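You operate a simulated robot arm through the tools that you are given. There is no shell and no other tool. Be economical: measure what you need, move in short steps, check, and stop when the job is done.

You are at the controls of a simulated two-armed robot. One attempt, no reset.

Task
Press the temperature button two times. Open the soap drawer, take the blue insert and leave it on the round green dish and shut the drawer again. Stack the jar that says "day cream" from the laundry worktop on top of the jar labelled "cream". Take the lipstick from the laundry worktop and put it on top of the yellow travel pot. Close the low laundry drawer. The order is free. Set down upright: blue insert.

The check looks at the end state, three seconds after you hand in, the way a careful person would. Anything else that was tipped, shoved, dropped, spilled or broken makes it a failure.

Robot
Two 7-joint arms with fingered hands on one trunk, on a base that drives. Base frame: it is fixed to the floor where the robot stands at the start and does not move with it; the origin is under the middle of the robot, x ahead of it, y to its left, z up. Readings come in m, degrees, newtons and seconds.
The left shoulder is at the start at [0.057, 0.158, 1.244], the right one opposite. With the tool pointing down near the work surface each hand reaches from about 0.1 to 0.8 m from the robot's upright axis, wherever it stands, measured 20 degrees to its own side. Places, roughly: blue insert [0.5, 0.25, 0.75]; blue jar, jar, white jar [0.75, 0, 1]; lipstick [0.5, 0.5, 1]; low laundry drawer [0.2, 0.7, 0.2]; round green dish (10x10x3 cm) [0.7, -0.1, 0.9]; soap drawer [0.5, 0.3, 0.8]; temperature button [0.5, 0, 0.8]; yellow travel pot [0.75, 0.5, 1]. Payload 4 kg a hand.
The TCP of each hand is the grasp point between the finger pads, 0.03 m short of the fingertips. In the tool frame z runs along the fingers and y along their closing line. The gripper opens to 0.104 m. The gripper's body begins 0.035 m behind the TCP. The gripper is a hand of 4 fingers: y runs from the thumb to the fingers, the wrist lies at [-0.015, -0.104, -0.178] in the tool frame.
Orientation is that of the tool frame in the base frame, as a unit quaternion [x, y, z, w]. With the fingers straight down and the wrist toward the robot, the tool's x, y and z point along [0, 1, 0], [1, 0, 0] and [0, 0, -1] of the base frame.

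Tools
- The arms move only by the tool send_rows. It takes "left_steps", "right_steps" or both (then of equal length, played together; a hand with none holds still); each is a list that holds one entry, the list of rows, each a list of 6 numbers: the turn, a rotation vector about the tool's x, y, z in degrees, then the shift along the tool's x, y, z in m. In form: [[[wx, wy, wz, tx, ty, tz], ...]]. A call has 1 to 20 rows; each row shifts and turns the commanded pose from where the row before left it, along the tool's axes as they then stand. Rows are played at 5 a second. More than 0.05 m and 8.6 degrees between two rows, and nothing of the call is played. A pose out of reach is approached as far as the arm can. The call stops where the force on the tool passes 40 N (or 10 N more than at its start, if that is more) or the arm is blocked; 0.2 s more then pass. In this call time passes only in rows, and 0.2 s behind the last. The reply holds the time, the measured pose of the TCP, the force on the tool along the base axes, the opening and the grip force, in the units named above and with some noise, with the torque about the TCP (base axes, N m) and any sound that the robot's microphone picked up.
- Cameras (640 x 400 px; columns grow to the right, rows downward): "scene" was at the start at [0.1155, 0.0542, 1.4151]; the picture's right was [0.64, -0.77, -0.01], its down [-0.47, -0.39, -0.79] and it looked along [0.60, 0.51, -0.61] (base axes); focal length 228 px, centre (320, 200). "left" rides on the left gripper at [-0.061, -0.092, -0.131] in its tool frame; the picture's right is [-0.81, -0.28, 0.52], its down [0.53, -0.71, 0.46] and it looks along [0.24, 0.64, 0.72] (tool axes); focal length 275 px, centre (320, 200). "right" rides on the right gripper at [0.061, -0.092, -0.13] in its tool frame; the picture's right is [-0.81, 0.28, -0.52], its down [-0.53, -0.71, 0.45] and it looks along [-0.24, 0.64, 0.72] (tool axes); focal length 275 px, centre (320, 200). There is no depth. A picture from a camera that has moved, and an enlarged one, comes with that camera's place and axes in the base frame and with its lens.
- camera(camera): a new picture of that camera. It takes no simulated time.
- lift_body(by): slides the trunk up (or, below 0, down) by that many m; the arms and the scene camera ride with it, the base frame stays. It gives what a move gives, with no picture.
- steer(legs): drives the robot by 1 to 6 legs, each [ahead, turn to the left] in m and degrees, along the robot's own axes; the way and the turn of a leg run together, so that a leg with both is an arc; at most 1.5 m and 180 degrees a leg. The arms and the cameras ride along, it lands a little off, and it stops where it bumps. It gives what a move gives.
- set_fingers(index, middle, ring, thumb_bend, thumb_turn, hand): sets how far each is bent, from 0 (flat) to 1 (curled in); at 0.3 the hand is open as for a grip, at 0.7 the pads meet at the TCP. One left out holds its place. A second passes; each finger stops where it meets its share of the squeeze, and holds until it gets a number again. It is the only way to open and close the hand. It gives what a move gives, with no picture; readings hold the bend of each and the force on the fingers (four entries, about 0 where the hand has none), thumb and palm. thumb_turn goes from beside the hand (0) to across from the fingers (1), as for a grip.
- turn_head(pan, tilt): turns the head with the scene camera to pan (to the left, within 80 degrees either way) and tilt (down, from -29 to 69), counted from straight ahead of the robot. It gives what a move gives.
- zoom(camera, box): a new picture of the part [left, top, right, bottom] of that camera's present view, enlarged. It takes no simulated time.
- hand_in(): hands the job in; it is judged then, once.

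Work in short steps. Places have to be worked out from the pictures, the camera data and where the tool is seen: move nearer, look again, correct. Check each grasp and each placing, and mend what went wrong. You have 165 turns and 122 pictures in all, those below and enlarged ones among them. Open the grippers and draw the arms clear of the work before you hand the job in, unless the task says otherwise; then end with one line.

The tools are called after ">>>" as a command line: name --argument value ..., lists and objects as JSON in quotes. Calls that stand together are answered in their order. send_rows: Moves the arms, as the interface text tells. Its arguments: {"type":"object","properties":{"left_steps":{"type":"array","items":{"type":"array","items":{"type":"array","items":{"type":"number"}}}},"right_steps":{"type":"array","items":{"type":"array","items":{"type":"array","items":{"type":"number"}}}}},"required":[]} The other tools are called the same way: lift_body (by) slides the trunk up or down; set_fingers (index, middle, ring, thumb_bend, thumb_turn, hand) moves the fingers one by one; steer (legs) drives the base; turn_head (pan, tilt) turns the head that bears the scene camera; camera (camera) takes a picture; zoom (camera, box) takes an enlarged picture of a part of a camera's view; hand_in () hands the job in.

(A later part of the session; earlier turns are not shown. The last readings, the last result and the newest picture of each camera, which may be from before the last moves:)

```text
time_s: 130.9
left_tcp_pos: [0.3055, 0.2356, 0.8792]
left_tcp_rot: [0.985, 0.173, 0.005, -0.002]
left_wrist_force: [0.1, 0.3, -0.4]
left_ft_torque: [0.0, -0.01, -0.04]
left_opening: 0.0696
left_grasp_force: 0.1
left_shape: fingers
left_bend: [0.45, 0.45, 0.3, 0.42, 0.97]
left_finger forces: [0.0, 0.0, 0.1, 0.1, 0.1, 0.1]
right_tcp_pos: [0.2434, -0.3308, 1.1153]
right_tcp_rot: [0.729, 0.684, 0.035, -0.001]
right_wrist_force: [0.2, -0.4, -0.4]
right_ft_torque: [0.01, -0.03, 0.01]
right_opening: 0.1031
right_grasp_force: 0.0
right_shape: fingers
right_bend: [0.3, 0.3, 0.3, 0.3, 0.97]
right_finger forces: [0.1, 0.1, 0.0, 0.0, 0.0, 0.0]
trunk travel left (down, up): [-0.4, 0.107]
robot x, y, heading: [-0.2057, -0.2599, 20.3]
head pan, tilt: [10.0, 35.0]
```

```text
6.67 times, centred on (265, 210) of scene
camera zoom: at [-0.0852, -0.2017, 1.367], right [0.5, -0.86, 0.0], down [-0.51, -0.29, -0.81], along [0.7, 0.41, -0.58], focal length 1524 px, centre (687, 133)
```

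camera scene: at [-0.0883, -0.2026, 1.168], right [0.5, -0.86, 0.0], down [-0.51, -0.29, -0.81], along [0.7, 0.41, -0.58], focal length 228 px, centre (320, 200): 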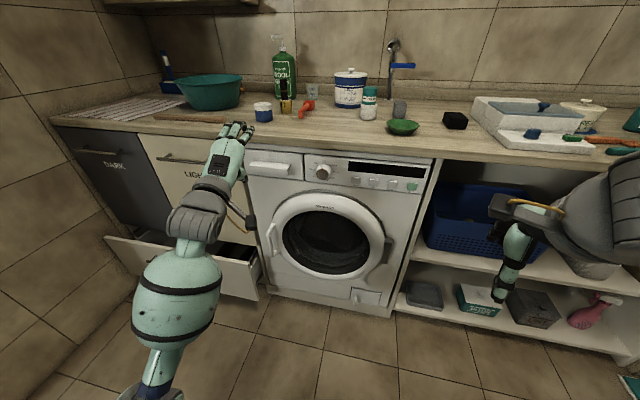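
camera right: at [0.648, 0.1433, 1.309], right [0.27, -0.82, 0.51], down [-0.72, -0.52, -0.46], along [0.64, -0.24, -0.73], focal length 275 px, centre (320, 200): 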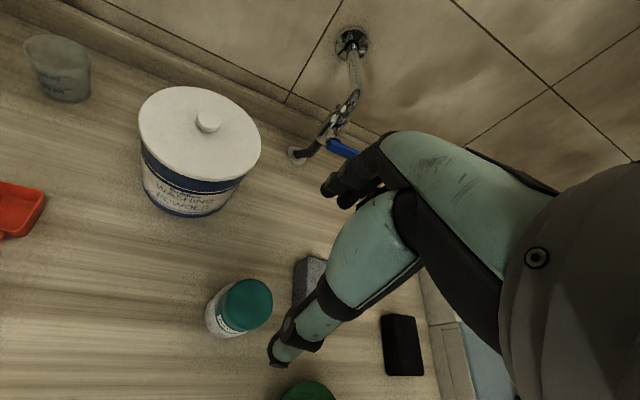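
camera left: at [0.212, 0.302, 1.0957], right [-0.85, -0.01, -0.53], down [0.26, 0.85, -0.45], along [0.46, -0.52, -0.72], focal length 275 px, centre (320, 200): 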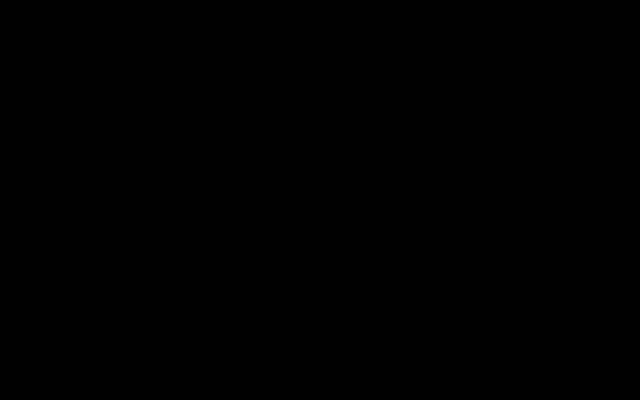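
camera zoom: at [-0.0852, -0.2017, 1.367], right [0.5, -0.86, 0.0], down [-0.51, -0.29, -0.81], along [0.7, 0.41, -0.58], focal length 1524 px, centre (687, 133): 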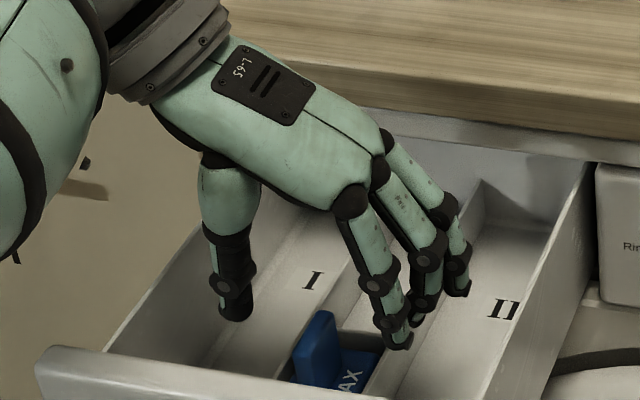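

Tab is centred between thumb and index. Descend 3 cm more and close.

>>> send_rows --left_steps '[[[0, 0, 0, -0.003, 0, 0.01], [0, 0, 0, 0, 0, 0.01], [0, 0, 0, 0, 0, 0.008], [0, 0, 0, 0, 0, 0]]]'

>>> set_fingers --hand "left" --index 0.74 --middle 0.74 --thumb_bend 0.74

>>> zoom --camera "scene" --box '[220, 180, 310, 240]'

```text
time_s: 131.9
left_tcp_pos: [0.305, 0.2359, 0.8513]
left_tcp_rot: [0.985, 0.173, 0.006, 0.0]
left_wrist_force: [0.1, -0.2, -0.3]
left_ft_torque: [0.0, 0.0, 0.0]
left_opening: 0.0695
left_grasp_force: 0.1
left_shape: fingers
left_bend: [0.45, 0.45, 0.3, 0.42, 0.97]
left_finger forces: [0.0, 0.0, 0.0, 0.0, 0.1, 0.1]
right_tcp_pos: [0.2425, -0.3299, 1.1153]
right_tcp_rot: [0.729, 0.683, 0.035, -0.001]
right_wrist_force: [0.7, 0.1, -0.2]
right_ft_torque: [0.02, 0.04, -0.01]
right_opening: 0.1031
right_grasp_force: 0.1
right_shape: fingers
right_bend: [0.3, 0.3, 0.3, 0.3, 0.97]
right_finger forces: [0.0, 0.1, 0.0, 0.0, 0.0, 0.0]
trunk travel left (down, up): [-0.4, 0.107]
robot x, y, heading: [-0.2016, -0.261, 20.2]
head pan, tilt: [10.0, 35.0]
```

```text
time_s: 132.9
left_tcp_pos: [0.3044, 0.2369, 0.8505]
left_tcp_rot: [0.985, 0.173, 0.004, 0.0]
left_wrist_force: [-1.0, 3.0, 0.2]
left_ft_torque: [0.1, 0.04, -0.1]
left_opening: 0.0053
left_grasp_force: 8.3
left_shape: fingers
left_bend: [0.73, 0.73, 0.3, 0.66, 0.97]
left_finger forces: [3.7, 3.9, 0.0, 0.0, 10.4, 0.0]
right_tcp_pos: [0.2436, -0.3296, 1.1149]
right_tcp_rot: [0.729, 0.684, 0.035, -0.002]
right_wrist_force: [0.8, -0.4, 0.1]
right_ft_torque: [0.04, 0.0, -0.04]
right_opening: 0.1031
right_grasp_force: 0.0
right_shape: fingers
right_bend: [0.3, 0.3, 0.3, 0.3, 0.97]
right_finger forces: [0.0, 0.0, 0.1, 0.1, 0.0, 0.0]
trunk travel left (down, up): [-0.4, 0.107]
robot x, y, heading: [-0.2095, -0.2616, 20.1]
head pan, tilt: [10.0, 35.0]
```

```text
6.67 times, centred on (265, 210) of scene
camera zoom: at [-0.0854, -0.2011, 1.3669], right [0.5, -0.86, 0.0], down [-0.51, -0.29, -0.81], along [0.7, 0.41, -0.58], focal length 1524 px, centre (687, 133)
```

zoom: 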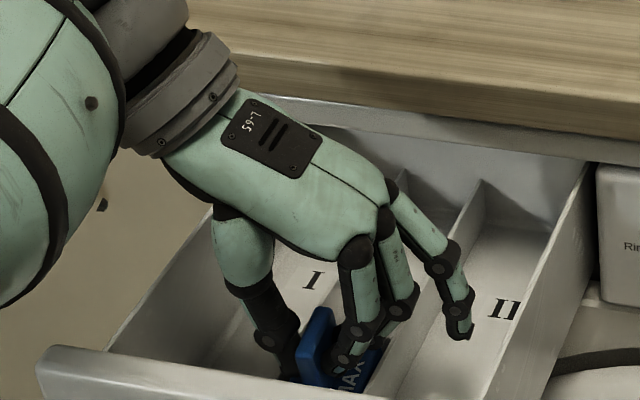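

Tab gripped. Firm up the fingers slightly and lift gently.

>>> set_fingers --hand "left" --index 0.85 --middle 0.85 --thumb_bend 0.8

>>> send_rows --left_steps '[[[0, 0, 0, 0, 0, -0.01], [0, 0, 0, 0, 0, -0.02], [0, 0, 0, 0, 0, -0.03], [0, 0, 0, 0, 0, -0.03], [0, 0, 0, 0, 0, -0.03], [0, 0, 0, 0, 0, 0]]]'

>>> zoom --camera "scene" --box '[200, 150, 320, 240]'

```text
time_s: 133.9
left_tcp_pos: [0.3052, 0.2369, 0.8502]
left_tcp_rot: [0.985, 0.173, 0.005, 0.0]
left_wrist_force: [-0.7, 0.8, -1.2]
left_ft_torque: [0.15, 0.05, -0.19]
left_opening: 0.0039
left_grasp_force: 18.1
left_shape: fingers
left_bend: [0.76, 0.76, 0.3, 0.65, 0.97]
left_finger forces: [7.4, 9.7, 0.1, 0.0, 18.4, 0.1]
right_tcp_pos: [0.2433, -0.3292, 1.1159]
right_tcp_rot: [0.728, 0.684, 0.035, -0.002]
right_wrist_force: [0.7, -0.6, 0.1]
right_ft_torque: [-0.02, 0.0, 0.02]
right_opening: 0.1034
right_grasp_force: 0.1
right_shape: fingers
right_bend: [0.3, 0.3, 0.3, 0.3, 0.97]
right_finger forces: [0.1, 0.0, 0.0, 0.0, 0.1, 0.1]
trunk travel left (down, up): [-0.4, 0.107]
robot x, y, heading: [-0.2059, -0.2643, 20.2]
head pan, tilt: [10.0, 35.0]
```

```text
time_s: 134.6
left_tcp_pos: [0.293, 0.2335, 0.8916]
left_tcp_rot: [0.985, 0.174, 0.011, -0.003]
left_wrist_force: [0.9, 0.7, -0.7]
left_ft_torque: [0.01, -0.02, 0.0]
left_opening: 0.0049
left_grasp_force: 16.3
left_shape: fingers
left_bend: [0.76, 0.78, 0.3, 0.68, 0.94]
left_finger forces: [12.4, 4.1, 0.0, 0.0, 16.5, 0.0]
right_tcp_pos: [0.2412, -0.3358, 1.1235]
right_tcp_rot: [0.742, 0.669, 0.041, -0.007]
right_wrist_force: [-0.2, -1.3, 0.0]
right_ft_torque: [0.01, -0.02, 0.0]
right_opening: 0.103
right_grasp_force: 0.1
right_shape: fingers
right_bend: [0.3, 0.3, 0.3, 0.3, 0.97]
right_finger forces: [0.0, 0.1, 0.0, 0.2, 0.0, 0.0]
trunk travel left (down, up): [-0.4, 0.107]
robot x, y, heading: [-0.2041, -0.2607, 20.2]
head pan, tilt: [10.0, 35.0]
stopped in row 3 (left hand): the arm was blocked; the commanded pose is now the measured one
```

```text
4.44 times, centred on (260, 195) of scene
camera zoom: at [-0.0865, -0.202, 1.3671], right [0.5, -0.86, 0.0], down [-0.51, -0.29, -0.81], along [0.7, 0.41, -0.58], focal length 1016 px, centre (587, 222)
```

zoom: 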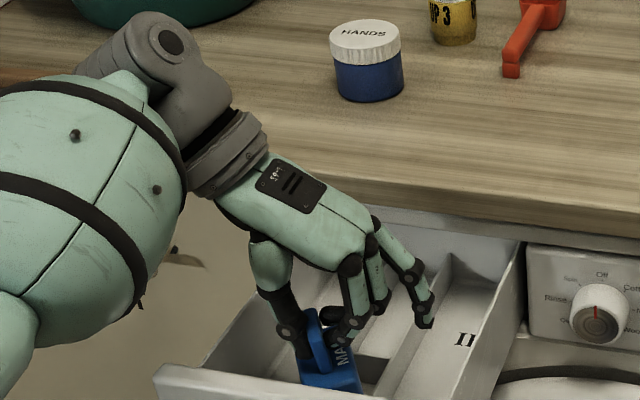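

Insert is out of its slot; the arm blocked itself. Raise with the trunk instead.

>>> lift_body --by 0.105

>>> steer --legs '[[-0.12, 0]]'

>>> camera --camera "scene"

```text
time_s: 135.8
left_tcp_pos: [0.2838, 0.2311, 1.0026]
left_tcp_rot: [0.985, 0.173, 0.017, -0.005]
left_wrist_force: [0.0, -0.2, 0.3]
left_ft_torque: [0.0, 0.01, 0.01]
left_opening: 0.0045
left_grasp_force: 16.7
left_shape: fingers
left_bend: [0.76, 0.78, 0.3, 0.68, 0.94]
left_finger forces: [12.7, 3.8, 0.1, 0.1, 16.5, 0.0]
right_tcp_pos: [0.2395, -0.3411, 1.2385]
right_tcp_rot: [0.757, 0.652, 0.047, -0.013]
right_wrist_force: [-0.6, -0.3, 0.1]
right_ft_torque: [0.01, -0.02, -0.02]
right_opening: 0.1033
right_grasp_force: 0.0
right_shape: fingers
right_bend: [0.3, 0.3, 0.3, 0.3, 0.97]
right_finger forces: [0.0, 0.1, 0.0, 0.1, 0.1, 0.0]
trunk travel left (down, up): [-0.503, 0.004]
robot x, y, heading: [-0.2093, -0.2612, 20.1]
head pan, tilt: [10.0, 35.0]
stopped: the arm was blocked; the commanded pose is now the measured one
```

```text
time_s: 137.1
left_tcp_pos: [0.1862, 0.1936, 0.9943]
left_tcp_rot: [0.985, 0.174, 0.012, -0.003]
left_wrist_force: [0.5, -0.1, -0.5]
left_ft_torque: [0.01, -0.02, -0.02]
left_opening: 0.0046
left_grasp_force: 16.3
left_shape: fingers
left_bend: [0.76, 0.78, 0.3, 0.68, 0.94]
left_finger forces: [12.8, 3.8, 0.0, 0.0, 16.8, 0.0]
right_tcp_pos: [0.14, -0.376, 1.2285]
right_tcp_rot: [0.752, 0.658, 0.039, -0.015]
right_wrist_force: [-0.1, -0.4, 0.5]
right_ft_torque: [-0.04, 0.07, 0.0]
right_opening: 0.1029
right_grasp_force: 0.0
right_shape: fingers
right_bend: [0.3, 0.3, 0.3, 0.3, 0.97]
right_finger forces: [0.0, 0.1, 0.1, 0.0, 0.1, 0.1]
trunk travel left (down, up): [-0.503, 0.004]
robot x, y, heading: [-0.3191, -0.3026, 20.5]
head pan, tilt: [10.0, 35.0]
```

```text
20 pictures are left
camera scene: at [-0.1836, -0.238, 1.4689], right [0.5, -0.86, 0.0], down [-0.51, -0.3, -0.81], along [0.69, 0.41, -0.59], focal length 228 px, centre (320, 200)
```

scene: 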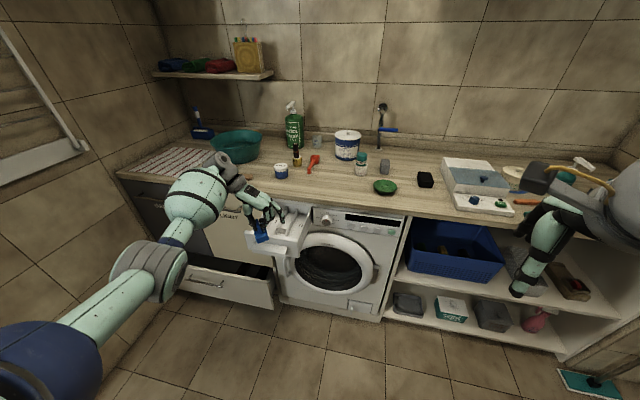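

Check the insert's attitude in the grip while rotating the wrist to a freer pose.

>>> send_rows --left_steps '[[[0, 0, -8, 0, 0, 0], [0, 0, -8, 0, 0, 0], [0, 0, -8, 0, 0, 0], [0, 0, -8, 0, 0, 0], [0, 0, -8, 0, 0, 0], [0, 0, -8, 0, 0, 0], [0, 0, -8, 0, 0, 0], [0, 0, -8, 0, 0, 0], [0, 0, 0, 0, 0, -0.03], [0, 0, 0, 0, 0, -0.03], [0, 0, 0, 0, 0, -0.03], [0, 0, 0, 0, 0, 0]]]'

>>> zoom --camera "scene" --box '[200, 160, 320, 260]'

```text
time_s: 139.7
left_tcp_pos: [0.1619, 0.183, 1.0979]
left_tcp_rot: [0.743, 0.669, 0.021, 0.007]
left_wrist_force: [0.4, 0.5, -1.0]
left_ft_torque: [0.01, 0.03, 0.0]
left_opening: 0.0043
left_grasp_force: 16.6
left_shape: fingers
left_bend: [0.76, 0.78, 0.3, 0.68, 0.94]
left_finger forces: [13.2, 3.5, 0.0, 0.0, 16.7, 0.0]
right_tcp_pos: [0.1272, -0.3841, 1.2417]
right_tcp_rot: [0.765, 0.642, 0.048, -0.019]
right_wrist_force: [0.0, 0.6, 0.1]
right_ft_torque: [-0.03, -0.05, 0.03]
right_opening: 0.1031
right_grasp_force: 0.0
right_shape: fingers
right_bend: [0.3, 0.3, 0.3, 0.3, 0.97]
right_finger forces: [0.0, 0.0, 0.0, 0.0, 0.0, 0.1]
trunk travel left (down, up): [-0.503, 0.004]
robot x, y, heading: [-0.3226, -0.3038, 20.0]
head pan, tilt: [10.0, 35.0]
```

```text
4.00 times, centred on (260, 210) of scene
camera zoom: at [-0.1955, -0.242, 1.4702], right [0.5, -0.86, 0.0], down [-0.51, -0.29, -0.81], along [0.7, 0.41, -0.58], focal length 914 px, centre (560, 160)
```

zoom: 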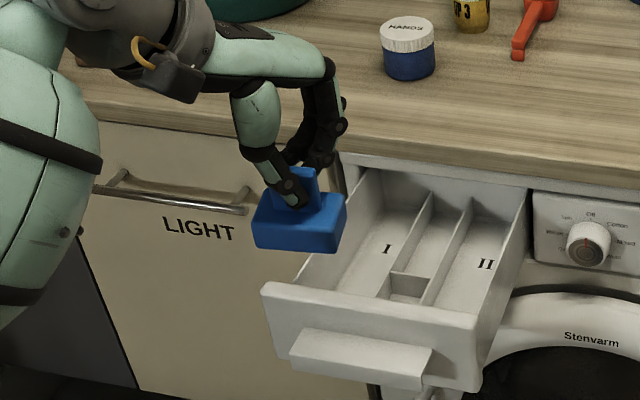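

The insert is held level. Turn right ~24° and drive toward the dish with it.

>>> steer --legs '[[0, -24], [0.37, 0]]'

>>> turn_head --pan 5 --tilt 45

>>> camera --camera "scene"

```text
time_s: 143.3
left_tcp_pos: [0.6882, -0.0903, 1.0982]
left_tcp_rot: [0.869, 0.494, 0.019, 0.012]
left_wrist_force: [-0.2, 0.2, -1.0]
left_ft_torque: [0.03, 0.02, -0.01]
left_opening: 0.0046
left_grasp_force: 16.7
left_shape: fingers
left_bend: [0.76, 0.78, 0.3, 0.68, 0.94]
left_finger forces: [13.3, 3.4, 0.0, 0.1, 16.7, 0.0]
right_tcp_pos: [0.4182, -0.5852, 1.2413]
right_tcp_rot: [0.877, 0.478, 0.041, -0.003]
right_wrist_force: [0.1, 0.1, 0.2]
right_ft_torque: [-0.01, 0.02, -0.02]
right_opening: 0.103
right_grasp_force: 0.1
right_shape: fingers
right_bend: [0.3, 0.3, 0.3, 0.3, 0.97]
right_finger forces: [0.0, 0.0, 0.0, 0.0, 0.0, 0.0]
trunk travel left (down, up): [-0.503, 0.004]
robot x, y, heading: [0.0527, -0.3302, -4.4]
head pan, tilt: [10.0, 35.0]
```

```text
time_s: 144.0
left_tcp_pos: [0.6768, -0.0891, 1.1043]
left_tcp_rot: [0.87, 0.492, 0.024, 0.014]
left_wrist_force: [0.7, -1.0, 0.6]
left_ft_torque: [-0.01, 0.0, 0.01]
left_opening: 0.0044
left_grasp_force: 16.8
left_shape: fingers
left_bend: [0.76, 0.78, 0.3, 0.68, 0.93]
left_finger forces: [13.2, 3.6, 0.0, 0.0, 16.8, 0.1]
right_tcp_pos: [0.4141, -0.5883, 1.2485]
right_tcp_rot: [0.885, 0.463, 0.047, -0.009]
right_wrist_force: [-0.1, -0.3, -0.3]
right_ft_torque: [0.0, -0.01, -0.03]
right_opening: 0.1031
right_grasp_force: 0.1
right_shape: fingers
right_bend: [0.3, 0.3, 0.3, 0.3, 0.98]
right_finger forces: [0.0, 0.0, 0.1, 0.1, 0.1, 0.1]
trunk travel left (down, up): [-0.503, 0.004]
robot x, y, heading: [0.0498, -0.3358, -4.3]
head pan, tilt: [5.0, 45.0]
```

```text
18 pictures are left
camera scene: at [0.1811, -0.3361, 1.4554], right [0.01, -1.0, 0.0], down [-0.72, -0.01, -0.7], along [0.7, 0.01, -0.72], focal length 228 px, centre (320, 200)
```

scene: 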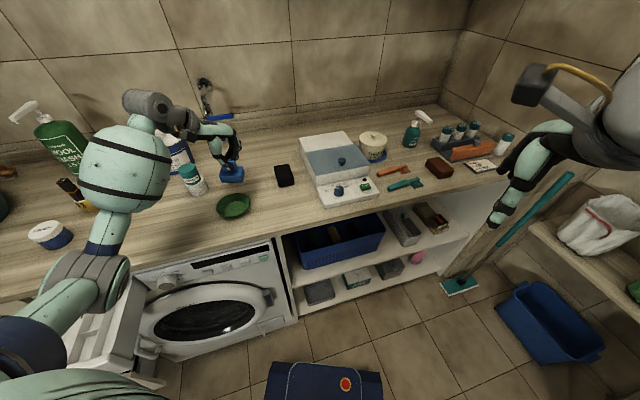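

>>> zoom --camera "scene" --box '[170, 130, 290, 230]'

```text
4.00 times, centred on (230, 180) of scene
camera zoom: at [0.1811, -0.3361, 1.4554], right [0.01, -1.0, 0.0], down [-0.72, -0.01, -0.7], along [0.7, 0.01, -0.72], focal length 914 px, centre (680, 280)
```

zoom: 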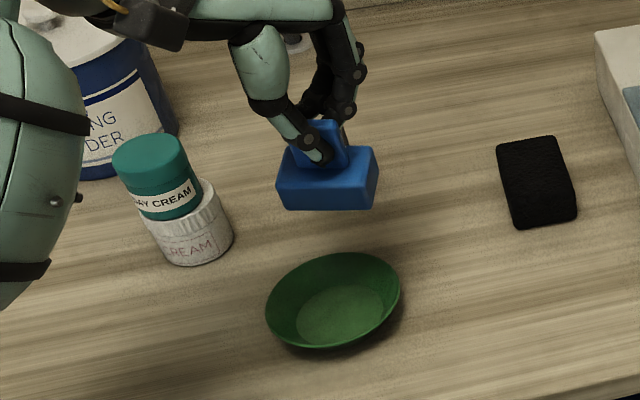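

Insert bottom is ~5.8 cm below the TCP; the dish centre ≈(0.650, -0.068). Level the hand, move over the dish, and lower to just above the rim.

>>> send_rows --left_steps '[[[2.74, -1.65, 0, 0, 0, 0], [0, 0, 0, 0.0072, -0.0288, 0], [0, 0, 0, 0, 0, 0.028], [0, 0, 0, 0, 0, 0.028], [0, 0, 0, 0, 0, 0.024], [0, 0, 0, 0, 0, 0]]]'

>>> zoom --camera "scene" --box '[180, 150, 280, 230]'

```text
time_s: 145.4
left_tcp_pos: [0.6547, -0.0645, 1.0234]
left_tcp_rot: [0.869, 0.495, 0.0, 0.001]
left_wrist_force: [0.1, -0.4, 0.7]
left_ft_torque: [0.01, 0.01, 0.02]
left_opening: 0.0045
left_grasp_force: 17.0
left_shape: fingers
left_bend: [0.76, 0.78, 0.3, 0.68, 0.93]
left_finger forces: [13.5, 3.3, 0.1, 0.0, 17.0, 0.1]
right_tcp_pos: [0.4125, -0.5882, 1.2496]
right_tcp_rot: [0.885, 0.463, 0.048, -0.01]
right_wrist_force: [-0.6, 0.1, -1.5]
right_ft_torque: [0.0, -0.01, -0.02]
right_opening: 0.1031
right_grasp_force: 0.0
right_shape: fingers
right_bend: [0.3, 0.3, 0.3, 0.3, 0.98]
right_finger forces: [0.0, 0.1, 0.1, 0.1, 0.0, 0.0]
trunk travel left (down, up): [-0.503, 0.004]
robot x, y, heading: [0.0514, -0.3389, -4.5]
head pan, tilt: [5.0, 45.0]
```

```text
5.00 times, centred on (230, 190) of scene
camera zoom: at [0.1793, -0.3367, 1.4556], right [0.01, -1.0, 0.0], down [-0.72, -0.01, -0.7], along [0.7, 0.01, -0.72], focal length 1143 px, centre (770, 250)
```

zoom: 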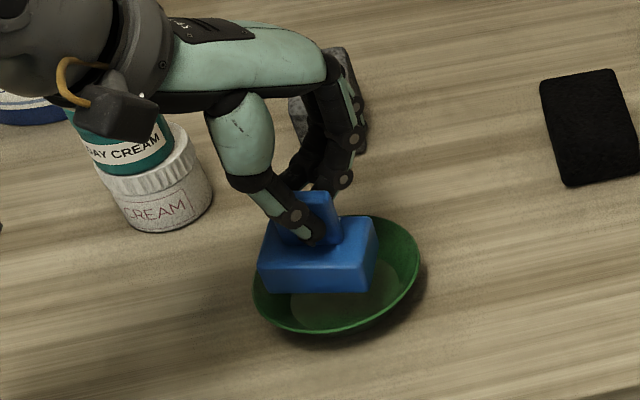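

Insert is centred over the dish within a few mm. Shift 4 mm right and lower slowly.

>>> send_rows --left_steps '[[[0, 0, 0, -0.0034, 0.002, 0.008], [0, 0, 0, 0, 0, 0.008], [0, 0, 0, 0, 0, 0.006], [0, 0, 0, 0, 0, 0.004], [0, 0, 0, 0, 0, 0]]]'

>>> send_rows --left_steps '[[[0, 0, 0, 0, 0, 0.003], [0, 0, 0, 0, 0, 0.003], [0, 0, 0, 0, 0, 0]]]'

```text
time_s: 146.6
left_tcp_pos: [0.6554, -0.0718, 1.0031]
left_tcp_rot: [0.869, 0.494, 0.002, 0.002]
left_wrist_force: [3.3, 2.3, 14.0]
left_ft_torque: [0.01, 0.13, -0.07]
left_opening: 0.0043
left_grasp_force: 20.5
left_shape: fingers
left_bend: [0.76, 0.78, 0.3, 0.69, 0.93]
left_finger forces: [16.0, 7.2, 0.0, 0.0, 18.4, 0.1]
right_tcp_pos: [0.4119, -0.5891, 1.2501]
right_tcp_rot: [0.885, 0.464, 0.049, -0.008]
right_wrist_force: [-0.3, 0.0, 0.3]
right_ft_torque: [0.01, 0.0, 0.01]
right_opening: 0.1028
right_grasp_force: 0.1
right_shape: fingers
right_bend: [0.3, 0.3, 0.3, 0.3, 0.98]
right_finger forces: [0.1, 0.1, 0.0, 0.0, 0.0, 0.1]
trunk travel left (down, up): [-0.503, 0.004]
robot x, y, heading: [0.0474, -0.3366, -4.5]
head pan, tilt: [5.0, 45.0]
```

```text
time_s: 147.4
left_tcp_pos: [0.6528, -0.0721, 0.9933]
left_tcp_rot: [0.87, 0.493, -0.001, 0.001]
left_wrist_force: [0.5, -0.1, 13.3]
left_ft_torque: [0.01, 0.14, -0.05]
left_opening: 0.0044
left_grasp_force: 19.9
left_shape: fingers
left_bend: [0.76, 0.78, 0.3, 0.71, 0.92]
left_finger forces: [16.3, 4.3, 0.0, 0.0, 19.3, 0.0]
right_tcp_pos: [0.4104, -0.5894, 1.2488]
right_tcp_rot: [0.885, 0.464, 0.049, -0.009]
right_wrist_force: [0.1, -0.1, 0.4]
right_ft_torque: [0.0, 0.0, 0.03]
right_opening: 0.103
right_grasp_force: 0.1
right_shape: fingers
right_bend: [0.3, 0.3, 0.3, 0.3, 0.98]
right_finger forces: [0.0, 0.0, 0.0, 0.1, 0.0, 0.1]
trunk travel left (down, up): [-0.503, 0.004]
robot x, y, heading: [0.0444, -0.3318, -4.6]
head pan, tilt: [5.0, 45.0]
```

Contact made; look before releasing.

>>> zoom --camera "scene" --box '[190, 160, 280, 230]'

>>> camera --camera "left"

```text
5.71 times, centred on (235, 195) of scene
camera zoom: at [0.1772, -0.3371, 1.4557], right [0.01, -1.0, 0.0], down [-0.72, -0.01, -0.7], along [0.7, 0.01, -0.72], focal length 1306 px, centre (806, 229)
```

zoom: 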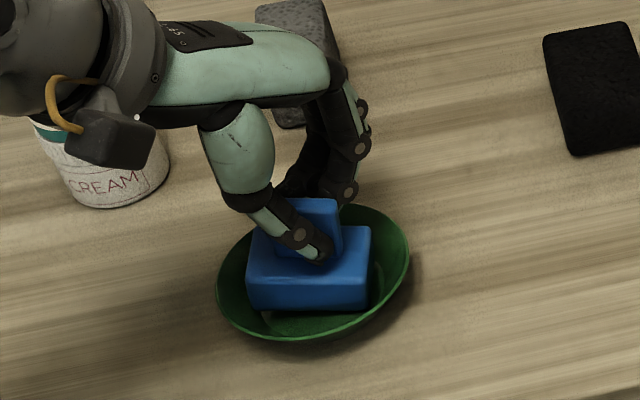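

```text
14 pictures are left
camera left: at [0.543, -0.0779, 1.1238], right [-0.65, -0.55, -0.52], down [-0.34, 0.82, -0.46], along [0.68, -0.12, -0.73], focal length 275 px, centre (320, 200)
```

left: 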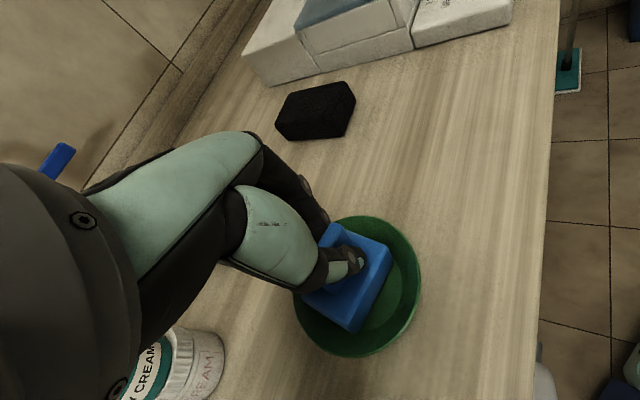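

Insert sits in the dish. Ease up and release gently.

>>> send_rows --left_steps '[[[0, 0, 0, 0, 0, -0.003], [0, 0, 0, 0, 0, 0]]]'

>>> set_fingers --hand "left" --index 0.6 --middle 0.6 --thumb_bend 0.55

>>> set_fingers --hand "left" --index 0.4 --middle 0.4 --thumb_bend 0.38

>>> send_rows --left_steps '[[[0, 0, 0, 0, 0, -0.02], [0, 0, 0, 0, 0, -0.03], [0, 0, 0, 0, 0, -0.04], [0, 0, 0, 0, 0, -0.04], [0, 0, 0, 0, 0, -0.03], [0, 0, 0, 0, 0, 0]]]'

>>> zoom --camera "scene" --box '[170, 140, 280, 230]'

```text
time_s: 148.0
left_tcp_pos: [0.6533, -0.0723, 0.9939]
left_tcp_rot: [0.87, 0.494, -0.001, -0.001]
left_wrist_force: [0.1, 0.8, 0.7]
left_ft_torque: [0.05, 0.01, 0.0]
left_opening: 0.0045
left_grasp_force: 18.1
left_shape: fingers
left_bend: [0.76, 0.78, 0.3, 0.71, 0.92]
left_finger forces: [15.3, 2.8, 0.0, 0.0, 18.3, 0.0]
right_tcp_pos: [0.4121, -0.5894, 1.2487]
right_tcp_rot: [0.885, 0.463, 0.048, -0.009]
right_wrist_force: [0.5, 0.4, -0.3]
right_ft_torque: [0.01, 0.04, -0.05]
right_opening: 0.1031
right_grasp_force: 0.0
right_shape: fingers
right_bend: [0.3, 0.3, 0.3, 0.3, 0.98]
right_finger forces: [0.0, 0.1, 0.0, 0.0, 0.0, 0.1]
trunk travel left (down, up): [-0.503, 0.004]
robot x, y, heading: [0.0485, -0.334, -4.4]
head pan, tilt: [5.0, 45.0]
```

```text
time_s: 149.0
left_tcp_pos: [0.6556, -0.0721, 0.9966]
left_tcp_rot: [0.87, 0.494, -0.001, 0.001]
left_wrist_force: [-0.3, 0.3, -0.4]
left_ft_torque: [0.01, 0.01, -0.01]
left_opening: 0.0321
left_grasp_force: 0.0
left_shape: fingers
left_bend: [0.6, 0.6, 0.3, 0.55, 0.97]
left_finger forces: [0.0, 0.0, 0.0, 0.1, 0.1, 0.0]
right_tcp_pos: [0.412, -0.588, 1.2498]
right_tcp_rot: [0.885, 0.463, 0.047, -0.009]
right_wrist_force: [-0.3, -0.7, 0.1]
right_ft_torque: [-0.02, -0.02, 0.0]
right_opening: 0.1033
right_grasp_force: 0.0
right_shape: fingers
right_bend: [0.3, 0.3, 0.3, 0.3, 0.98]
right_finger forces: [0.0, 0.1, 0.0, 0.0, 0.0, 0.1]
trunk travel left (down, up): [-0.503, 0.004]
robot x, y, heading: [0.0483, -0.3252, -4.4]
head pan, tilt: [5.0, 45.0]
```

```text
time_s: 150.0
left_tcp_pos: [0.6545, -0.0727, 0.9975]
left_tcp_rot: [0.869, 0.494, -0.001, 0.0]
left_wrist_force: [-0.3, 0.1, 0.0]
left_ft_torque: [0.01, 0.02, -0.01]
left_opening: 0.0802
left_grasp_force: 0.2
left_shape: fingers
left_bend: [0.4, 0.4, 0.3, 0.38, 0.97]
left_finger forces: [0.1, 0.1, 0.0, 0.0, 0.0, 0.1]
right_tcp_pos: [0.4124, -0.5895, 1.2493]
right_tcp_rot: [0.885, 0.464, 0.047, -0.009]
right_wrist_force: [0.6, -1.0, 0.7]
right_ft_torque: [0.0, -0.01, 0.01]
right_opening: 0.1032
right_grasp_force: 0.1
right_shape: fingers
right_bend: [0.3, 0.3, 0.3, 0.3, 0.98]
right_finger forces: [0.0, 0.0, 0.1, 0.0, 0.0, 0.0]
trunk travel left (down, up): [-0.503, 0.004]
robot x, y, heading: [0.0472, -0.3279, -4.7]
head pan, tilt: [5.0, 45.0]
```

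```text
time_s: 151.4
left_tcp_pos: [0.6526, -0.0706, 1.1559]
left_tcp_rot: [0.869, 0.494, 0.0, 0.0]
left_wrist_force: [0.4, -0.4, -0.6]
left_ft_torque: [0.02, -0.01, -0.01]
left_opening: 0.0803
left_grasp_force: 0.0
left_shape: fingers
left_bend: [0.4, 0.4, 0.3, 0.38, 0.97]
left_finger forces: [0.0, 0.0, 0.1, 0.1, 0.0, 0.0]
right_tcp_pos: [0.4126, -0.5879, 1.25]
right_tcp_rot: [0.885, 0.463, 0.047, -0.009]
right_wrist_force: [0.4, -0.5, -0.5]
right_ft_torque: [0.01, -0.01, 0.01]
right_opening: 0.1031
right_grasp_force: 0.1
right_shape: fingers
right_bend: [0.3, 0.3, 0.3, 0.3, 0.98]
right_finger forces: [0.0, 0.0, 0.1, 0.0, 0.0, 0.1]
trunk travel left (down, up): [-0.503, 0.004]
robot x, y, heading: [0.0492, -0.3311, -4.3]
head pan, tilt: [5.0, 45.0]
```

```text
4.44 times, centred on (225, 185) of scene
camera zoom: at [0.1794, -0.3362, 1.4555], right [0.01, -1.0, 0.0], down [-0.72, -0.01, -0.7], along [0.7, 0.01, -0.72], focal length 1016 px, centre (742, 267)
```

zoom: 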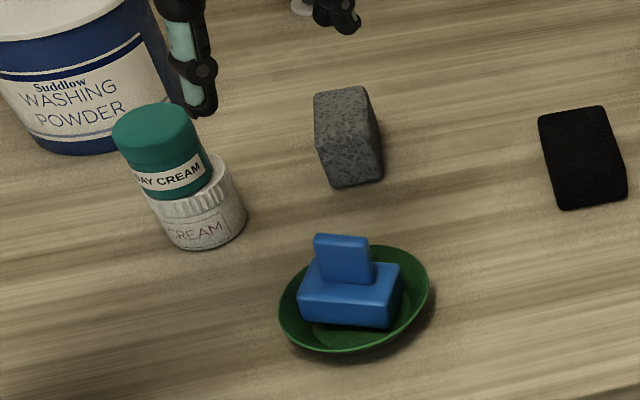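

The insert stands upright on the dish. Now back away, face the counter again and prepare the left hand to push the soap drawer shut.

>>> steer --legs '[[-0.4, 0], [0, 24.4]]'

>>> set_fingers --hand "left" --index 0.68 --middle 0.68 --ring 0.68 --thumb_bend 0.6

>>> send_rows --left_steps '[[[0, 0, -7, 0, 0, 0], [0, 0, -7, 0, 0, 0], [0, 0, -7, 0, 0, 0], [0, 0, -6, 0, 0, 0], [-8, 0, 0, 0, 0, 0], [-8, 0, 0, 0, 0, 0], [-8, 0, 0, 0, 0, 0], [-8, 0, 0, 0, 0, 0], [-8, 0, 0, 0, 0, 0], [-8, 0, 0, 0, 0, 0], [-8, 0, 0, 0, 0, 0], [-8, 0, 0, 0, 0, 0], [0, 0, 0, 0, 0, 0]]]'

```text
time_s: 155.1
left_tcp_pos: [0.0922, 0.1905, 1.1558]
left_tcp_rot: [0.742, 0.67, 0.0, 0.0]
left_wrist_force: [0.2, -0.1, 0.0]
left_ft_torque: [0.01, 0.01, 0.0]
left_opening: 0.0802
left_grasp_force: 0.1
left_shape: fingers
left_bend: [0.4, 0.4, 0.3, 0.38, 0.97]
left_finger forces: [0.1, 0.0, 0.0, 0.0, 0.0, 0.0]
right_tcp_pos: [0.0912, -0.3779, 1.25]
right_tcp_rot: [0.755, 0.655, 0.036, -0.013]
right_wrist_force: [0.7, -0.4, -0.3]
right_ft_torque: [0.01, -0.02, 0.0]
right_opening: 0.1032
right_grasp_force: 0.1
right_shape: fingers
right_bend: [0.3, 0.3, 0.3, 0.3, 0.98]
right_finger forces: [0.0, 0.0, 0.0, 0.1, 0.0, 0.0]
trunk travel left (down, up): [-0.503, 0.004]
robot x, y, heading: [-0.3432, -0.3028, 20.8]
head pan, tilt: [5.0, 45.0]
```

```text
time_s: 156.1
left_tcp_pos: [0.0776, 0.1839, 1.1639]
left_tcp_rot: [0.742, 0.67, 0.005, 0.001]
left_wrist_force: [0.4, 0.4, -0.3]
left_ft_torque: [-0.01, 0.0, -0.02]
left_opening: 0.0163
left_grasp_force: 0.1
left_shape: fingers
left_bend: [0.68, 0.68, 0.68, 0.6, 0.97]
left_finger forces: [0.1, 0.1, 0.0, 0.2, 0.0, 0.1]
right_tcp_pos: [0.0847, -0.3835, 1.2587]
right_tcp_rot: [0.765, 0.642, 0.042, -0.021]
right_wrist_force: [0.0, -0.3, 0.1]
right_ft_torque: [-0.01, -0.01, 0.03]
right_opening: 0.1031
right_grasp_force: 0.0
right_shape: fingers
right_bend: [0.3, 0.3, 0.3, 0.3, 0.98]
right_finger forces: [0.0, 0.0, 0.1, 0.0, 0.1, 0.0]
trunk travel left (down, up): [-0.503, 0.004]
robot x, y, heading: [-0.3434, -0.3046, 20.5]
head pan, tilt: [5.0, 45.0]
```

```text
time_s: 158.9
left_tcp_pos: [0.0784, 0.1854, 1.1624]
left_tcp_rot: [0.478, 0.696, 0.442, 0.303]
left_wrist_force: [0.3, -0.2, -0.3]
left_ft_torque: [-0.04, 0.01, 0.0]
left_opening: 0.0164
left_grasp_force: 0.0
left_shape: fingers
left_bend: [0.68, 0.68, 0.68, 0.6, 0.97]
left_finger forces: [0.0, 0.1, 0.0, 0.1, 0.1, 0.1]
right_tcp_pos: [0.0844, -0.3825, 1.2588]
right_tcp_rot: [0.766, 0.642, 0.041, -0.02]
right_wrist_force: [0.2, -0.2, -0.2]
right_ft_torque: [0.0, 0.01, 0.02]
right_opening: 0.1033
right_grasp_force: 0.0
right_shape: fingers
right_bend: [0.3, 0.3, 0.3, 0.3, 0.98]
right_finger forces: [0.0, 0.0, 0.0, 0.0, 0.0, 0.0]
trunk travel left (down, up): [-0.503, 0.004]
robot x, y, heading: [-0.3451, -0.3061, 20.7]
head pan, tilt: [5.0, 45.0]
```

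Lower the hand to the drawer front's height, ahead of it, and look.

>>> lift_body --by -0.1

>>> send_rows --left_steps '[[[0, 0, 0, -0.005, -0.0407, 0.0192], [0, 0, 0, -0.005, -0.0407, 0.0192], [0, 0, 0, -0.005, -0.0407, 0.0192], [0, 0, 0, -0.005, -0.0407, 0.0192], [0, 0, 0, -0.004, -0.0358, 0.0169], [0, 0, 0, 0, 0, 0]]]'

>>> camera --camera "scene"

```text
time_s: 160.3
left_tcp_pos: [0.0784, 0.1839, 1.0638]
left_tcp_rot: [0.478, 0.696, 0.441, 0.303]
left_wrist_force: [0.9, -0.5, 0.4]
left_ft_torque: [0.0, -0.01, 0.03]
left_opening: 0.0164
left_grasp_force: 0.1
left_shape: fingers
left_bend: [0.68, 0.68, 0.68, 0.6, 0.97]
left_finger forces: [0.0, 0.1, 0.0, 0.0, 0.0, 0.0]
right_tcp_pos: [0.0842, -0.3835, 1.1567]
right_tcp_rot: [0.764, 0.643, 0.042, -0.019]
right_wrist_force: [0.5, -0.6, -0.1]
right_ft_torque: [-0.03, 0.05, -0.02]
right_opening: 0.1033
right_grasp_force: 0.1
right_shape: fingers
right_bend: [0.3, 0.3, 0.3, 0.3, 0.98]
right_finger forces: [0.0, 0.1, 0.0, 0.0, 0.0, 0.0]
trunk travel left (down, up): [-0.403, 0.104]
robot x, y, heading: [-0.3433, -0.3052, 20.5]
head pan, tilt: [5.0, 45.0]
```

```text
time_s: 161.7
left_tcp_pos: [0.0874, 0.1624, 0.8424]
left_tcp_rot: [0.479, 0.696, 0.441, 0.304]
left_wrist_force: [-0.9, 0.0, 0.2]
left_ft_torque: [-0.03, 0.01, 0.0]
left_opening: 0.0165
left_grasp_force: 0.0
left_shape: fingers
left_bend: [0.68, 0.68, 0.68, 0.6, 0.97]
left_finger forces: [0.0, 0.0, 0.0, 0.0, 0.0, 0.1]
right_tcp_pos: [0.0832, -0.3835, 1.1576]
right_tcp_rot: [0.765, 0.643, 0.042, -0.019]
right_wrist_force: [-0.3, 0.0, 0.5]
right_ft_torque: [0.0, 0.03, 0.03]
right_opening: 0.1032
right_grasp_force: 0.1
right_shape: fingers
right_bend: [0.3, 0.3, 0.3, 0.3, 0.98]
right_finger forces: [0.1, 0.0, 0.0, 0.1, 0.0, 0.1]
trunk travel left (down, up): [-0.403, 0.104]
robot x, y, heading: [-0.3439, -0.3049, 20.7]
head pan, tilt: [5.0, 45.0]
```

```text
12 pictures are left
camera scene: at [-0.227, -0.2547, 1.3557], right [0.43, -0.9, 0.0], down [-0.65, -0.31, -0.7], along [0.63, 0.3, -0.72], focal length 228 px, centre (320, 200)
```

scene: 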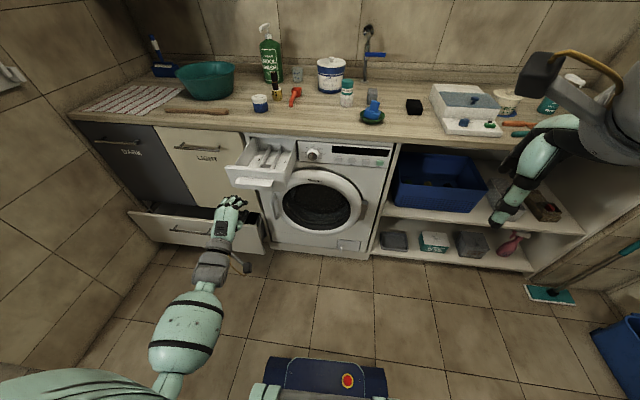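

Hand is in line with the drawer front. Raise 1.2 cm, drive up to it, then push with the arm.

>>> send_rows --left_steps '[[[0, 0, 0, 0, 0.0109, -0.0051], [0, 0, 0, 0, 0, 0]]]'

>>> steer --legs '[[0.13, -1]]'

>>> zoom --camera "scene" --box '[180, 110, 320, 230]'

```text
time_s: 162.3
left_tcp_pos: [0.0864, 0.1619, 0.8556]
left_tcp_rot: [0.478, 0.697, 0.441, 0.303]
left_wrist_force: [-0.3, 0.1, 0.5]
left_ft_torque: [-0.01, 0.03, 0.04]
left_opening: 0.0164
left_grasp_force: 0.1
left_shape: fingers
left_bend: [0.68, 0.68, 0.68, 0.6, 0.97]
left_finger forces: [0.0, 0.0, 0.0, 0.0, 0.0, 0.0]
right_tcp_pos: [0.0837, -0.383, 1.1573]
right_tcp_rot: [0.765, 0.643, 0.041, -0.02]
right_wrist_force: [-0.2, -0.2, 0.3]
right_ft_torque: [0.01, 0.0, 0.04]
right_opening: 0.1034
right_grasp_force: 0.1
right_shape: fingers
right_bend: [0.3, 0.3, 0.3, 0.3, 0.98]
right_finger forces: [0.0, 0.1, 0.0, 0.1, 0.0, 0.1]
trunk travel left (down, up): [-0.403, 0.104]
robot x, y, heading: [-0.3462, -0.3049, 20.4]
head pan, tilt: [5.0, 45.0]
```

```text
time_s: 163.5
left_tcp_pos: [0.1999, 0.1952, 0.8654]
left_tcp_rot: [0.48, 0.689, 0.445, 0.311]
left_wrist_force: [0.0, 0.6, -0.5]
left_ft_torque: [0.0, -0.04, 0.0]
left_opening: 0.0157
left_grasp_force: 0.1
left_shape: fingers
left_bend: [0.68, 0.68, 0.68, 0.6, 0.98]
left_finger forces: [0.0, 0.1, 0.0, 0.0, 0.1, 0.0]
right_tcp_pos: [0.1747, -0.3541, 1.1624]
right_tcp_rot: [0.761, 0.646, 0.052, -0.009]
right_wrist_force: [0.5, 1.3, -0.5]
right_ft_torque: [-0.06, 0.03, 0.01]
right_opening: 0.1034
right_grasp_force: 0.0
right_shape: fingers
right_bend: [0.3, 0.3, 0.3, 0.3, 0.98]
right_finger forces: [0.0, 0.0, 0.0, 0.0, 0.0, 0.0]
trunk travel left (down, up): [-0.403, 0.104]
robot x, y, heading: [-0.225, -0.261, 19.4]
head pan, tilt: [5.0, 45.0]
```

```text
3.33 times, centred on (250, 170) of scene
camera zoom: at [-0.1426, -0.2255, 1.3589], right [0.42, -0.91, 0.0], down [-0.63, -0.29, -0.72], along [0.65, 0.3, -0.7], focal length 762 px, centre (553, 300)
```

zoom: 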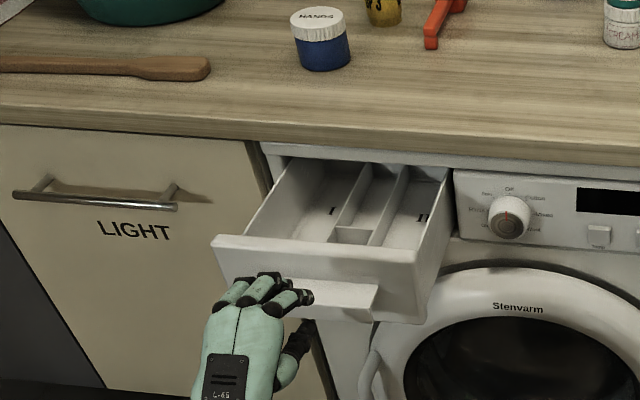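

Fingertips are just in front of the drawer face. Push it in.

>>> send_rows --left_steps '[[[0, 0, 0, 0, 0.0113, 0.0278], [0, 0, 0, 0, 0.0113, 0.0278], [0, 0, 0, 0, 0.0113, 0.0278], [0, 0, 0, 0, 0.0113, 0.0278], [0, 0, 0, 0, 0.0113, 0.0278], [0, 0, 0, 0, 0, 0]]]'

>>> zoom --camera "scene" --box '[180, 110, 320, 230]'

```text
time_s: 164.9
left_tcp_pos: [0.3504, 0.2485, 0.8491]
left_tcp_rot: [0.482, 0.691, 0.441, 0.308]
left_wrist_force: [-0.7, -0.1, 1.2]
left_ft_torque: [-0.01, 0.0, 0.01]
left_opening: 0.0156
left_grasp_force: 0.1
left_shape: fingers
left_bend: [0.68, 0.68, 0.68, 0.6, 0.98]
left_finger forces: [0.1, 0.1, 0.1, 0.1, 0.0, 0.0]
right_tcp_pos: [0.1982, -0.347, 1.1614]
right_tcp_rot: [0.771, 0.635, 0.046, -0.018]
right_wrist_force: [-0.4, 1.0, -0.7]
right_ft_torque: [0.02, -0.03, 0.04]
right_opening: 0.1031
right_grasp_force: 0.0
right_shape: fingers
right_bend: [0.3, 0.3, 0.3, 0.3, 0.98]
right_finger forces: [0.0, 0.1, 0.0, 0.0, 0.0, 0.0]
trunk travel left (down, up): [-0.403, 0.104]
robot x, y, heading: [-0.2235, -0.2616, 19.9]
head pan, tilt: [5.0, 45.0]
```

```text
3.33 times, centred on (250, 170) of scene
camera zoom: at [-0.1106, -0.2138, 1.3562], right [0.42, -0.91, 0.0], down [-0.65, -0.3, -0.7], along [0.64, 0.29, -0.71], focal length 762 px, centre (553, 300)
```

zoom: 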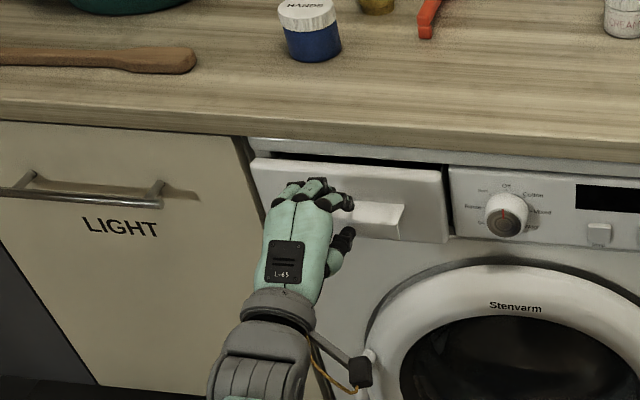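

Almost shut. Push the rest with small steps.

>>> send_rows --left_steps '[[[0, 0, 0, 0, 0.006, 0.0137], [0, 0, 0, 0, 0.006, 0.0137], [0, 0, 0, 0, 0.006, 0.0137], [0, 0, 0, 0, 0.006, 0.0137], [0, 0, 0, 0, 0.004, 0.009], [0, 0, 0, 0, 0, 0]]]'

>>> zoom --camera "scene" --box '[180, 110, 320, 230]'

```text
time_s: 165.6
left_tcp_pos: [0.3684, 0.2552, 0.8575]
left_tcp_rot: [0.479, 0.688, 0.447, 0.312]
left_wrist_force: [-0.9, 0.1, 1.1]
left_ft_torque: [0.0, 0.05, 0.0]
left_opening: 0.0162
left_grasp_force: 0.0
left_shape: fingers
left_bend: [0.68, 0.68, 0.68, 0.6, 0.97]
left_finger forces: [0.0, 0.0, 0.0, 0.1, 0.0, 0.0]
right_tcp_pos: [0.1921, -0.3498, 1.1702]
right_tcp_rot: [0.778, 0.625, 0.053, -0.029]
right_wrist_force: [-0.7, 0.2, 0.2]
right_ft_torque: [-0.05, -0.01, -0.02]
right_opening: 0.1035
right_grasp_force: 0.0
right_shape: fingers
right_bend: [0.3, 0.3, 0.3, 0.3, 0.98]
right_finger forces: [0.1, 0.0, 0.1, 0.0, 0.0, 0.1]
trunk travel left (down, up): [-0.403, 0.104]
robot x, y, heading: [-0.2257, -0.2626, 19.7]
head pan, tilt: [5.0, 45.0]
stopped in row 3 (left hand): the force on the tool passed its limit (the readings are from after the stop); the commanded pose is now the measured one
```

```text
3.33 times, centred on (250, 170) of scene
camera zoom: at [-0.1109, -0.2141, 1.3562], right [0.42, -0.91, 0.0], down [-0.65, -0.3, -0.7], along [0.64, 0.29, -0.71], focal length 762 px, centre (553, 300)
```

zoom: 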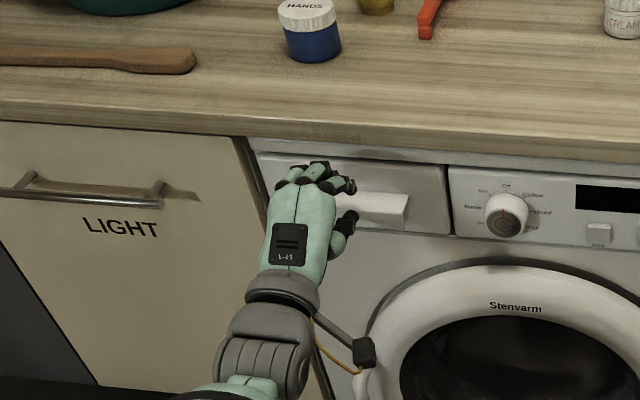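

The drawer is shut flush. Withdraw the hand, turn it down, and reposition the robot to the left to close the low drawer.

>>> send_rows --left_steps '[[[0, 0, 0, 0, -0.0164, -0.0365], [0, 0, 0, 0, -0.0164, -0.0365], [0, 0, 0, 0, -0.0164, -0.0365], [0, 0, 0, 0, 0.0365, -0.0164], [0, 0, 0, 0, 0.0365, -0.0164], [0, 0, 0, 0, 0.0365, -0.0164], [0, 0, 0, 0, 0.0365, -0.0164], [8, 0, 0, 0, 0, 0], [8, 0, 0, 0, 0, 0], [8, 0, 0, 0, 0, 0], [8, 0, 0, 0, 0, 0], [8, 0, 0, 0, 0, 0], [8, 0, 0, 0, 0, 0], [8, 0, 0, 0, 0, 0], [8, 0, 0, 0, 0, 0], [2, 0, 0, 0, 0, 0], [0, 0, 0, 0, 0, 0]]]'

>>> steer --legs '[[-0.1, 0], [0, -60], [-0.5, 0], [0, 60]]'

>>> turn_head --pan 15 --tilt 40

>>> camera --camera "scene"

```text
time_s: 169.2
left_tcp_pos: [0.2571, 0.2161, 1.0169]
left_tcp_rot: [0.572, 0.82, -0.001, 0.0]
left_wrist_force: [0.6, 0.0, -0.5]
left_ft_torque: [0.0, 0.01, 0.01]
left_opening: 0.0161
left_grasp_force: 0.1
left_shape: fingers
left_bend: [0.68, 0.68, 0.68, 0.6, 0.97]
left_finger forces: [0.0, 0.0, 0.0, 0.0, 0.1, 0.0]
right_tcp_pos: [0.1965, -0.3485, 1.1679]
right_tcp_rot: [0.778, 0.625, 0.051, -0.029]
right_wrist_force: [0.2, 0.7, -0.4]
right_ft_torque: [-0.01, -0.02, 0.01]
right_opening: 0.1033
right_grasp_force: 0.0
right_shape: fingers
right_bend: [0.3, 0.3, 0.3, 0.3, 0.98]
right_finger forces: [0.0, 0.0, 0.0, 0.0, 0.1, 0.0]
trunk travel left (down, up): [-0.403, 0.104]
robot x, y, heading: [-0.2239, -0.2622, 19.6]
head pan, tilt: [5.0, 45.0]
```

```text
time_s: 178.2
left_tcp_pos: [-0.2045, 0.5021, 1.015]
left_tcp_rot: [0.58, 0.815, -0.002, 0.001]
left_wrist_force: [0.3, 0.7, -0.6]
left_ft_torque: [-0.02, 0.01, 0.05]
left_opening: 0.0162
left_grasp_force: 0.0
left_shape: fingers
left_bend: [0.68, 0.68, 0.68, 0.6, 0.97]
left_finger forces: [0.1, 0.0, 0.1, 0.1, 0.0, 0.0]
right_tcp_pos: [-0.2769, -0.0585, 1.1691]
right_tcp_rot: [0.777, 0.628, 0.041, -0.019]
right_wrist_force: [-0.6, -0.3, 0.9]
right_ft_torque: [0.0, 0.02, 0.01]
right_opening: 0.103
right_grasp_force: 0.1
right_shape: fingers
right_bend: [0.3, 0.3, 0.3, 0.3, 0.98]
right_finger forces: [0.0, 0.0, 0.1, 0.1, 0.0, 0.0]
trunk travel left (down, up): [-0.403, 0.104]
robot x, y, heading: [-0.6921, 0.0261, 18.8]
head pan, tilt: [5.0, 45.0]
```

```text
time_s: 178.9
left_tcp_pos: [-0.2157, 0.4991, 1.0242]
left_tcp_rot: [0.58, 0.815, 0.003, 0.003]
left_wrist_force: [-0.4, -0.1, 1.2]
left_ft_torque: [0.0, 0.0, 0.0]
left_opening: 0.016
left_grasp_force: 0.0
left_shape: fingers
left_bend: [0.68, 0.68, 0.68, 0.6, 0.98]
left_finger forces: [0.1, 0.0, 0.1, 0.0, 0.1, 0.0]
right_tcp_pos: [-0.2846, -0.0628, 1.1766]
right_tcp_rot: [0.785, 0.618, 0.049, -0.025]
right_wrist_force: [0.1, 0.1, -0.8]
right_ft_torque: [-0.01, 0.0, -0.04]
right_opening: 0.103
right_grasp_force: 0.1
right_shape: fingers
right_bend: [0.3, 0.3, 0.3, 0.3, 0.98]
right_finger forces: [0.0, 0.1, 0.0, 0.0, 0.0, 0.0]
trunk travel left (down, up): [-0.403, 0.104]
robot x, y, heading: [-0.6931, 0.021, 18.8]
head pan, tilt: [15.0, 40.0]
```

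```text
8 pictures are left
camera scene: at [-0.5757, 0.0855, 1.3629], right [0.55, -0.83, 0.0], down [-0.55, -0.36, -0.76], along [0.63, 0.42, -0.65], focal length 228 px, centre (320, 200)
```

scene: 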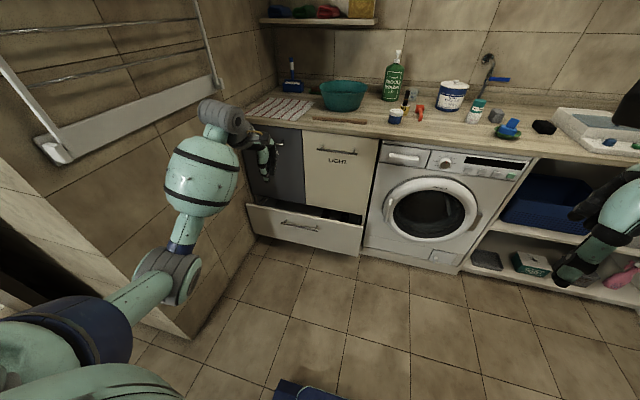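

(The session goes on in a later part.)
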